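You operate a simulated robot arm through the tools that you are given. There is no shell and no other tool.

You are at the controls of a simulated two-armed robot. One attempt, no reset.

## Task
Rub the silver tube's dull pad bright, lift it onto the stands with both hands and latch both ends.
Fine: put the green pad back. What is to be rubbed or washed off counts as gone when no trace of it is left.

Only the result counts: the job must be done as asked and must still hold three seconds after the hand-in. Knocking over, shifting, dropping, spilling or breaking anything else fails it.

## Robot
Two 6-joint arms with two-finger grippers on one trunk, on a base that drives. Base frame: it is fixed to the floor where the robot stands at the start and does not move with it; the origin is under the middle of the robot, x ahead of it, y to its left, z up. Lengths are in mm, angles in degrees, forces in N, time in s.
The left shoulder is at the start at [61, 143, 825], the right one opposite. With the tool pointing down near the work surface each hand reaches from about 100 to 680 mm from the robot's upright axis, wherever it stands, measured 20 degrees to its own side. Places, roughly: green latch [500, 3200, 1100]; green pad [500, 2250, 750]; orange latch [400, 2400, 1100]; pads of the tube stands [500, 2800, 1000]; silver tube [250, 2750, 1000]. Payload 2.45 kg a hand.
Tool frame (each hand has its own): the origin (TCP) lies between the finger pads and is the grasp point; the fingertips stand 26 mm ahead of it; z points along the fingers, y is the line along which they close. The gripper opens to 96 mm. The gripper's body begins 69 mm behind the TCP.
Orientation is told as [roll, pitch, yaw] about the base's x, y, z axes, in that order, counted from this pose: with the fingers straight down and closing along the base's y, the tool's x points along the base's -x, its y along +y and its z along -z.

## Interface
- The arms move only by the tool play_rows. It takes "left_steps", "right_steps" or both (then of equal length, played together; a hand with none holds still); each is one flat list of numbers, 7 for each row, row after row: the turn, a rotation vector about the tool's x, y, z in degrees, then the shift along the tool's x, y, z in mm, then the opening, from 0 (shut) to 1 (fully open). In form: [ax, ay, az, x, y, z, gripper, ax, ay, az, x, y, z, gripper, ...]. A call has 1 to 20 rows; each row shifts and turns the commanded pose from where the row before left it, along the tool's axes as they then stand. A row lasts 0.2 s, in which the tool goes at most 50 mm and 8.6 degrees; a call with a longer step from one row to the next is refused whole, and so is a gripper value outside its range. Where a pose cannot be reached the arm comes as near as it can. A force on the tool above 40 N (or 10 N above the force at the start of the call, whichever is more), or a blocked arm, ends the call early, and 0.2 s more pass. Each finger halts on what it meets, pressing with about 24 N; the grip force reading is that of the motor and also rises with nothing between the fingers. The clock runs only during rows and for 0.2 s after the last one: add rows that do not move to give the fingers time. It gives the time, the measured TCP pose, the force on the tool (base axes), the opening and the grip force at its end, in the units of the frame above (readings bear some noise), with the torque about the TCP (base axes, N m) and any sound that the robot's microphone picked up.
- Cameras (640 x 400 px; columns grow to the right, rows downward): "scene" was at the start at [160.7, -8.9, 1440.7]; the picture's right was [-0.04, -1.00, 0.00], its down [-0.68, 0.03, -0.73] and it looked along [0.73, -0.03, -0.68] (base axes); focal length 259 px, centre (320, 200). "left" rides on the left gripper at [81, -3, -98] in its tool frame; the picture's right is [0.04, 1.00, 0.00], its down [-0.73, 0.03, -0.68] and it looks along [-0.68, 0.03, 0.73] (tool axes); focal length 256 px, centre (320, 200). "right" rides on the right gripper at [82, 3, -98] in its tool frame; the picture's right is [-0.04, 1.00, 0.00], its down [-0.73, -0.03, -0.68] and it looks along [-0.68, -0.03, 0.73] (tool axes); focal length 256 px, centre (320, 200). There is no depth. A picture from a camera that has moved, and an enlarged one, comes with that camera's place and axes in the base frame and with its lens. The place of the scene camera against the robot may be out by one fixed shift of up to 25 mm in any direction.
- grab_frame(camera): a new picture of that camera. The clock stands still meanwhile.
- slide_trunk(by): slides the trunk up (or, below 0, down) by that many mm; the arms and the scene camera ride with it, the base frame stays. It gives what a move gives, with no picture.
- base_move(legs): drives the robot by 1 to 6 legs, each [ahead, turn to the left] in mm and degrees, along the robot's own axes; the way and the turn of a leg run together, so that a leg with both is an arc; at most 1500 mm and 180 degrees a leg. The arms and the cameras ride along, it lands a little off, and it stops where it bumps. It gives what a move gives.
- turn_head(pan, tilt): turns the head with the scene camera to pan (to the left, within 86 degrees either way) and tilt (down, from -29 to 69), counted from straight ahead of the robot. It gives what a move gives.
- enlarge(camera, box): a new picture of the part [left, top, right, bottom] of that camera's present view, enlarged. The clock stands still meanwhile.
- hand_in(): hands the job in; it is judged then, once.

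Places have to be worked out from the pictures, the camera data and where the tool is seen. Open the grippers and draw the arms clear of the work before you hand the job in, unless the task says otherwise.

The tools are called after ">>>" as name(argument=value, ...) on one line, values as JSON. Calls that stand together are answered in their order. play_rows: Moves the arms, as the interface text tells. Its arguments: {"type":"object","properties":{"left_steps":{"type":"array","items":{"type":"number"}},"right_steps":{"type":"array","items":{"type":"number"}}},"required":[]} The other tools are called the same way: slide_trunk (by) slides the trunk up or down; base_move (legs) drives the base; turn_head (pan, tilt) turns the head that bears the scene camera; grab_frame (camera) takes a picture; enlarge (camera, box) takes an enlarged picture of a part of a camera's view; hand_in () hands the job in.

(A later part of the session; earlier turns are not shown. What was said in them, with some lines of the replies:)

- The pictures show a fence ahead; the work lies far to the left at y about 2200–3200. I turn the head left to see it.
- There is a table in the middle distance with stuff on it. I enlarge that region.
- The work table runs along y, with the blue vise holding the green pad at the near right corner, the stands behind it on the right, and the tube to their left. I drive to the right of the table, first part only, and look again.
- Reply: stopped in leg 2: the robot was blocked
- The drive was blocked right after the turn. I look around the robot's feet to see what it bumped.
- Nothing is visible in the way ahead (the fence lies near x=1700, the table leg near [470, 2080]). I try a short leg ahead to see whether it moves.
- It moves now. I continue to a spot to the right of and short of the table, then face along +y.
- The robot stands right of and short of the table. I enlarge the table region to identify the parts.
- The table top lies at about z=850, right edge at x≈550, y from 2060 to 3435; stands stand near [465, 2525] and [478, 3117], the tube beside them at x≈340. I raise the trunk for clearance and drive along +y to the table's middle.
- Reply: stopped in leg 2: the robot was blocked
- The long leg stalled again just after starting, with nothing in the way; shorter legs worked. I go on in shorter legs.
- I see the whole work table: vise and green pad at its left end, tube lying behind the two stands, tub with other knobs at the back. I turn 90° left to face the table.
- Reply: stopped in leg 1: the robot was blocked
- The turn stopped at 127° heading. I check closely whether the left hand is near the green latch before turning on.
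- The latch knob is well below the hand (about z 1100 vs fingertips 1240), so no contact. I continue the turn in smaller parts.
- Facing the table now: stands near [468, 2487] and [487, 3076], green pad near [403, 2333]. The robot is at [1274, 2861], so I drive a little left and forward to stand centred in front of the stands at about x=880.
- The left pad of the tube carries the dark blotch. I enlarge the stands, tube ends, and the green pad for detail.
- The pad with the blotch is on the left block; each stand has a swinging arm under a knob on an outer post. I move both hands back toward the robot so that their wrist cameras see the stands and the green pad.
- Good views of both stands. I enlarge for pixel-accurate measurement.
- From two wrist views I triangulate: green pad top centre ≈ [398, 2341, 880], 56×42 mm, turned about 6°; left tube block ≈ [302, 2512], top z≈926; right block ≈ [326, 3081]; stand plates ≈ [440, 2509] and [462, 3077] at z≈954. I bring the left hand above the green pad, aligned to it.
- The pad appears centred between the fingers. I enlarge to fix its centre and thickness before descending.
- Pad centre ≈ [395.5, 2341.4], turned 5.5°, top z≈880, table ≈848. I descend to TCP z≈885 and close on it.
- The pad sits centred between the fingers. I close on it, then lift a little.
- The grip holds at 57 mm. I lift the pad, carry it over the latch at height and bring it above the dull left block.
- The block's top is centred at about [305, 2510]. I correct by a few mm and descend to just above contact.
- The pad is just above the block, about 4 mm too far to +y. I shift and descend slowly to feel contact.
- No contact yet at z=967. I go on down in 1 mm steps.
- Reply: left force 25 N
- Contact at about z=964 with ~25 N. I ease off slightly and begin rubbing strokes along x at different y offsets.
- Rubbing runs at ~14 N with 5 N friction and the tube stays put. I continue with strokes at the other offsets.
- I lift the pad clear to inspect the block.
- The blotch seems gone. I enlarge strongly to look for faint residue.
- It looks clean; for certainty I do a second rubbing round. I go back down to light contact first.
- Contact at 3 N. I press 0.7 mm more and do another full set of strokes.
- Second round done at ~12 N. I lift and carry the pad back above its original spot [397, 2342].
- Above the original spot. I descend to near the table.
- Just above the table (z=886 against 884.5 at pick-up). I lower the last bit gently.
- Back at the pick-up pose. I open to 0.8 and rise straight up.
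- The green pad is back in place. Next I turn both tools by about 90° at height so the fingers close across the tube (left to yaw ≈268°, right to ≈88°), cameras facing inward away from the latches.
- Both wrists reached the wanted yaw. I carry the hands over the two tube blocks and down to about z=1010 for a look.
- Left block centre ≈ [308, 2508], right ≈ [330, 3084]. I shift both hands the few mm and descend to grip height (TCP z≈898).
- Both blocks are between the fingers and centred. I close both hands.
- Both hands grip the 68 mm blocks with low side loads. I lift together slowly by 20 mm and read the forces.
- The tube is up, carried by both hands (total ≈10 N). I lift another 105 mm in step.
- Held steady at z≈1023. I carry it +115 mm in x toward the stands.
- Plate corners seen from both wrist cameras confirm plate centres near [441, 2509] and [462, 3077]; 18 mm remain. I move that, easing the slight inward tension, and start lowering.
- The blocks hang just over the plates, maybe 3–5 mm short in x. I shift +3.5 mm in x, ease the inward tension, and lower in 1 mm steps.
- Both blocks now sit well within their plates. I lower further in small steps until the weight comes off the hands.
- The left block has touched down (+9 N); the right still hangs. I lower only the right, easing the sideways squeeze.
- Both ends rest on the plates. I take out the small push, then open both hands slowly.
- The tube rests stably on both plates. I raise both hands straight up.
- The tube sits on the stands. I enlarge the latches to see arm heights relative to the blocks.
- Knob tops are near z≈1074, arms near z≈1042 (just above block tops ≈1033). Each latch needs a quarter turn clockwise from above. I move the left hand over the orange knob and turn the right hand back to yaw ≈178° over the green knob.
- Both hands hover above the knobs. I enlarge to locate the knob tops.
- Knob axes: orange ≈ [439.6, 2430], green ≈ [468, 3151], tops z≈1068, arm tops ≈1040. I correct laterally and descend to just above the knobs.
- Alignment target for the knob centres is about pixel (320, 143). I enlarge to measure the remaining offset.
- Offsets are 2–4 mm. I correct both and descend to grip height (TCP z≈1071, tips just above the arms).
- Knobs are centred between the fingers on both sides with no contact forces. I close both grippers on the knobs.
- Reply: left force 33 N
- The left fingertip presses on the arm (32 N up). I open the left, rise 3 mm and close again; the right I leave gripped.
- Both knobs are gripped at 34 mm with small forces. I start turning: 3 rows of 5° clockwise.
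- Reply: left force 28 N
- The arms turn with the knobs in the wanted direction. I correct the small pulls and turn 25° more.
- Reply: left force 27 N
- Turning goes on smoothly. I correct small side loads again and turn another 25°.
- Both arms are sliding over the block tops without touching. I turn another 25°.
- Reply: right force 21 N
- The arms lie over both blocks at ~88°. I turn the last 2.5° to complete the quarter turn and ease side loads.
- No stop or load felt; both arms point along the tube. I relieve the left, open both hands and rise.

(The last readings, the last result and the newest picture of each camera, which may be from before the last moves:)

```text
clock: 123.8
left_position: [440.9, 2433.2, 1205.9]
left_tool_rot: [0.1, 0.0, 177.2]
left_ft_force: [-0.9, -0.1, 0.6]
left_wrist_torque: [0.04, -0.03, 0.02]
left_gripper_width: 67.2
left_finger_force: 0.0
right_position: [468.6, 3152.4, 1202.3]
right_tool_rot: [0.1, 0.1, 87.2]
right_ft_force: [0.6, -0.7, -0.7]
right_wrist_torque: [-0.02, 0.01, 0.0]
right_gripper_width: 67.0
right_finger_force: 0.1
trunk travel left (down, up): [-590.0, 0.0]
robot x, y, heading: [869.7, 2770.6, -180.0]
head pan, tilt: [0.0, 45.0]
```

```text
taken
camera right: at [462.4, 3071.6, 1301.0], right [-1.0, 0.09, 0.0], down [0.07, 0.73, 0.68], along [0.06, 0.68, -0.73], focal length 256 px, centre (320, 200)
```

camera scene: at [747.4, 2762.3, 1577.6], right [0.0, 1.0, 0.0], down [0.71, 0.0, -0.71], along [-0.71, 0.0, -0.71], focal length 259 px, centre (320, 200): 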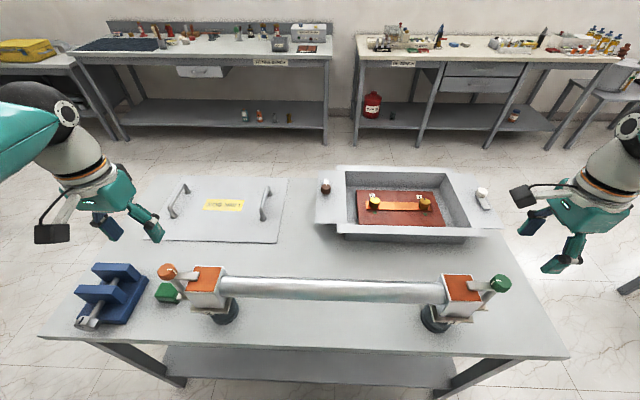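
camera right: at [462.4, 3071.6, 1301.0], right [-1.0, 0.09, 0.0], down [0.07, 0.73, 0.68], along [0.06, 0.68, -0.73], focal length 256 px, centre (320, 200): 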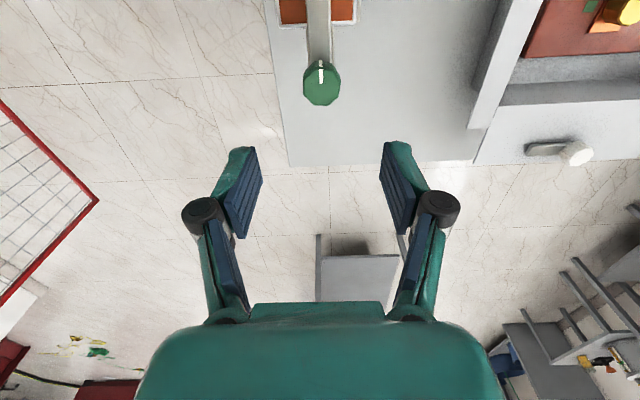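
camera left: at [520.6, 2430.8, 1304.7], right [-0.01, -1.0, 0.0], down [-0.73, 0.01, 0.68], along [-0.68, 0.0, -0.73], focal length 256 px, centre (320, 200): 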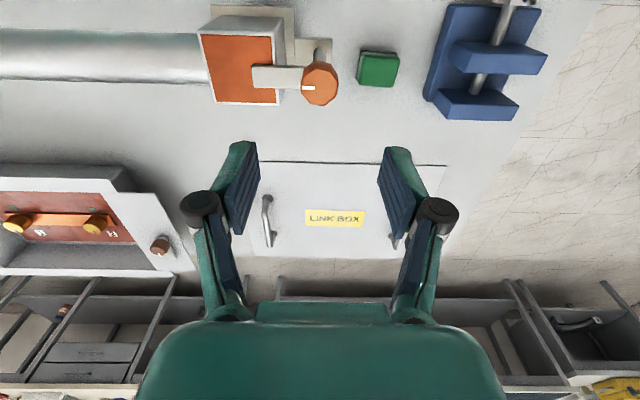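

Both arms now point over their blocks. I enlarge to check the arm angles, the copper pads and the green pad's position.

>>> enlarge(camera="left", box=[190, 0, 430, 120])

>>> enlarge(camera="scene", box=[140, 245, 250, 325])

>>> enlarge(camera="scene", box=[415, 250, 525, 330])

```text
2.67 times, centred on (310, 60) of left
camera zoom: at [520.6, 2430.8, 1304.7], right [-0.01, -1.0, 0.0], down [-0.73, 0.01, 0.68], along [-0.68, 0.0, -0.73], focal length 683 px, centre (347, 573)
```

zoom: 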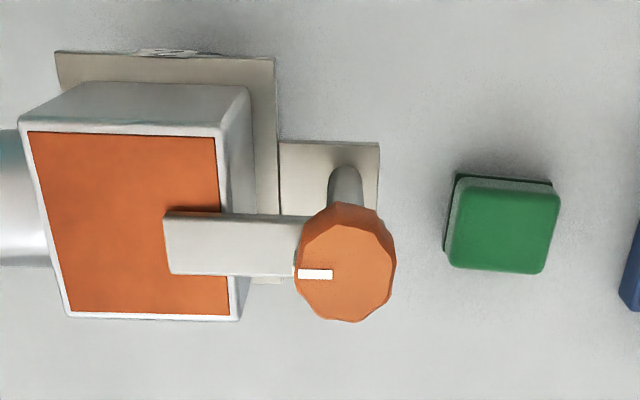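

```text
5.00 times, centred on (195, 285) of scene
camera zoom: at [747.4, 2762.3, 1577.6], right [0.0, 1.0, 0.0], down [0.71, 0.0, -0.71], along [-0.71, 0.0, -0.71], focal length 1296 px, centre (945, -225)
```

zoom: 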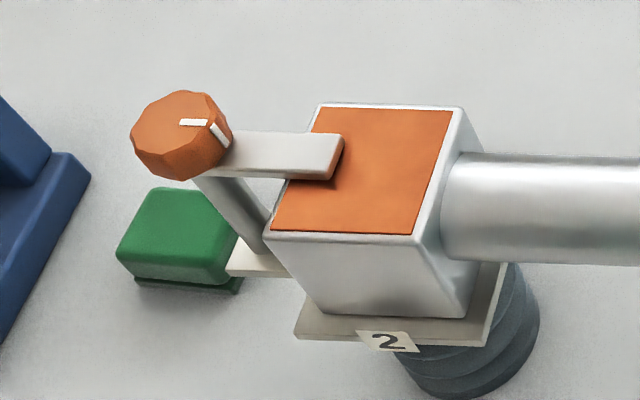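

```text
5.00 times, centred on (470, 290) of scene
camera zoom: at [747.4, 2762.3, 1577.6], right [0.0, 1.0, 0.0], down [0.71, 0.0, -0.71], along [-0.71, 0.0, -0.71], focal length 1296 px, centre (-430, -250)
```

zoom: 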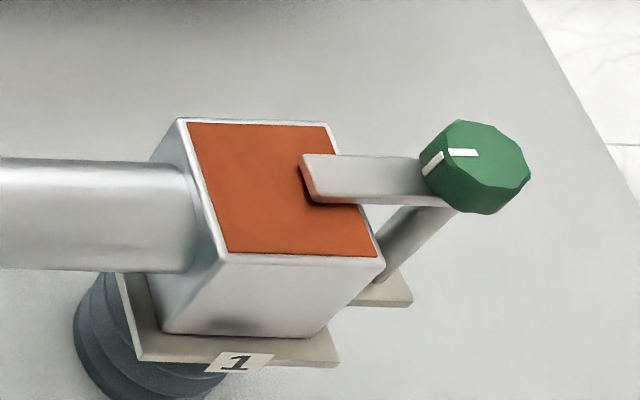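

Everything looks right: arms lie along the tube over both copper pads, the green pad is at [397, 2341] as before. I open the grippers fully, raise the hands and draw them back toward the robot.

>>> play_rows(left_steps=[0, 0, 0, 0, 0, -30, 1, 0, 0, 0, 0, 0, -30, 1, 0, 0, 0, 0, 0, -20, 1, 0, 0, 0, 30, 0, 0, 1, 0, 0, 0, 30, 0, 0, 1, 0, 0, 0, 30, 0, 0, 1, 0, 0, 0, 30, 0, 0, 1, 0, 0, 0, 0, 0, 0, 1, 0, 0, 0, 0, 0, 0, 1], right_steps=[0, 0, 0, 0, 0, -30, 1, 0, 0, 0, 0, 0, -30, 1, 0, 0, 0, 0, 0, -20, 1, 0, 0, 0, 0, -30, 0, 1, 0, 0, 0, 0, -30, 0, 1, 0, 0, 0, 0, -30, 0, 1, 0, 0, 0, 0, -30, 0, 1, 0, 0, 0, 0, 0, 0, 1, 0, 0, 0, 0, 0, 0, 1])

>>> grab_frame(camera="scene")

>>> grab_frame(camera="left")

>>> grab_frame(camera="right")

```text
clock: 125.8
left_position: [563.2, 2427.1, 1286.0]
left_tool_rot: [0.1, 0.0, 177.3]
left_ft_force: [-0.4, 0.0, 0.8]
left_wrist_torque: [0.01, 0.01, 0.05]
left_gripper_width: 96.0
left_finger_force: 0.1
right_position: [588.6, 3146.2, 1281.4]
right_tool_rot: [0.3, 0.0, 87.3]
right_ft_force: [-0.2, -0.1, -0.5]
right_wrist_torque: [0.0, 0.04, 0.01]
right_gripper_width: 96.1
right_finger_force: 0.0
trunk travel left (down, up): [-590.0, 0.0]
robot x, y, heading: [871.3, 2766.6, -180.1]
head pan, tilt: [0.0, 45.0]
```

```text
taken
camera scene: at [750.0, 2762.1, 1577.9], right [0.0, 1.0, 0.0], down [0.71, 0.0, -0.71], along [-0.71, 0.0, -0.71], focal length 259 px, centre (320, 200)
```

scene: 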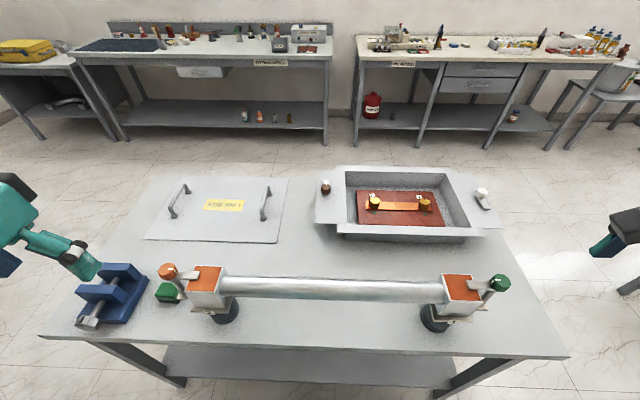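

```text
taken
camera left: at [644.5, 2424.8, 1385.0], right [-0.01, -1.0, 0.0], down [-0.73, 0.01, 0.68], along [-0.68, 0.0, -0.73], focal length 256 px, centre (320, 200)
```

left: 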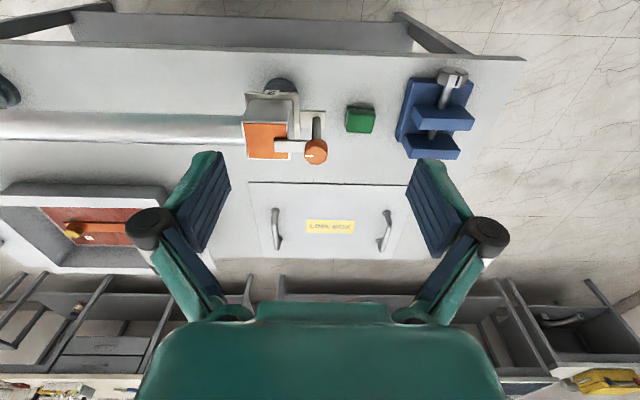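

```text
taken
camera right: at [583.5, 3064.6, 1380.5], right [-1.0, 0.09, 0.0], down [0.07, 0.73, 0.68], along [0.06, 0.68, -0.73], focal length 256 px, centre (320, 200)
```

right: 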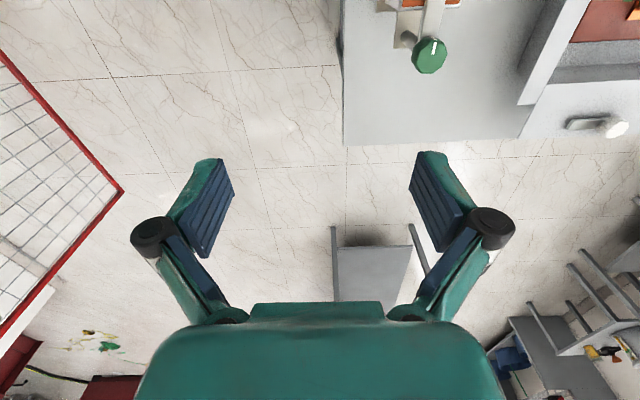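

The arms are clear, the tube is on its stands with both latch arms over the bright pads, and the green pad is back in its place. I hand in the job.

>>> hand_in()

```text
The job is handed in.
```

I've handed in the job. As far as the pictures and readings show, everything you asked for is done.

- **Dull pad:** I rubbed the left block's copper pad in two full rounds with the green pad. Close-up pictures show no trace of the dark blotch.
- **Green pad:** it is back at about [397, 2341], within a millimetre or two of where it started.
- **Tube:** I lifted it with both hands and set it on both stand plates. Each end sits within a few millimetres of its plate's centre.
- **Latches:** both arms are turned a quarter turn and lie along the tube, over the block tops. Neither latch clicked or met a stop, so I judged them closed by sight.

The grippers are open and both arms are drawn up and back from the table. The base stopped early three times on the way over, reporting it was blocked. The two I looked into showed nothing touching the robot, and it carried on in shorter moves.
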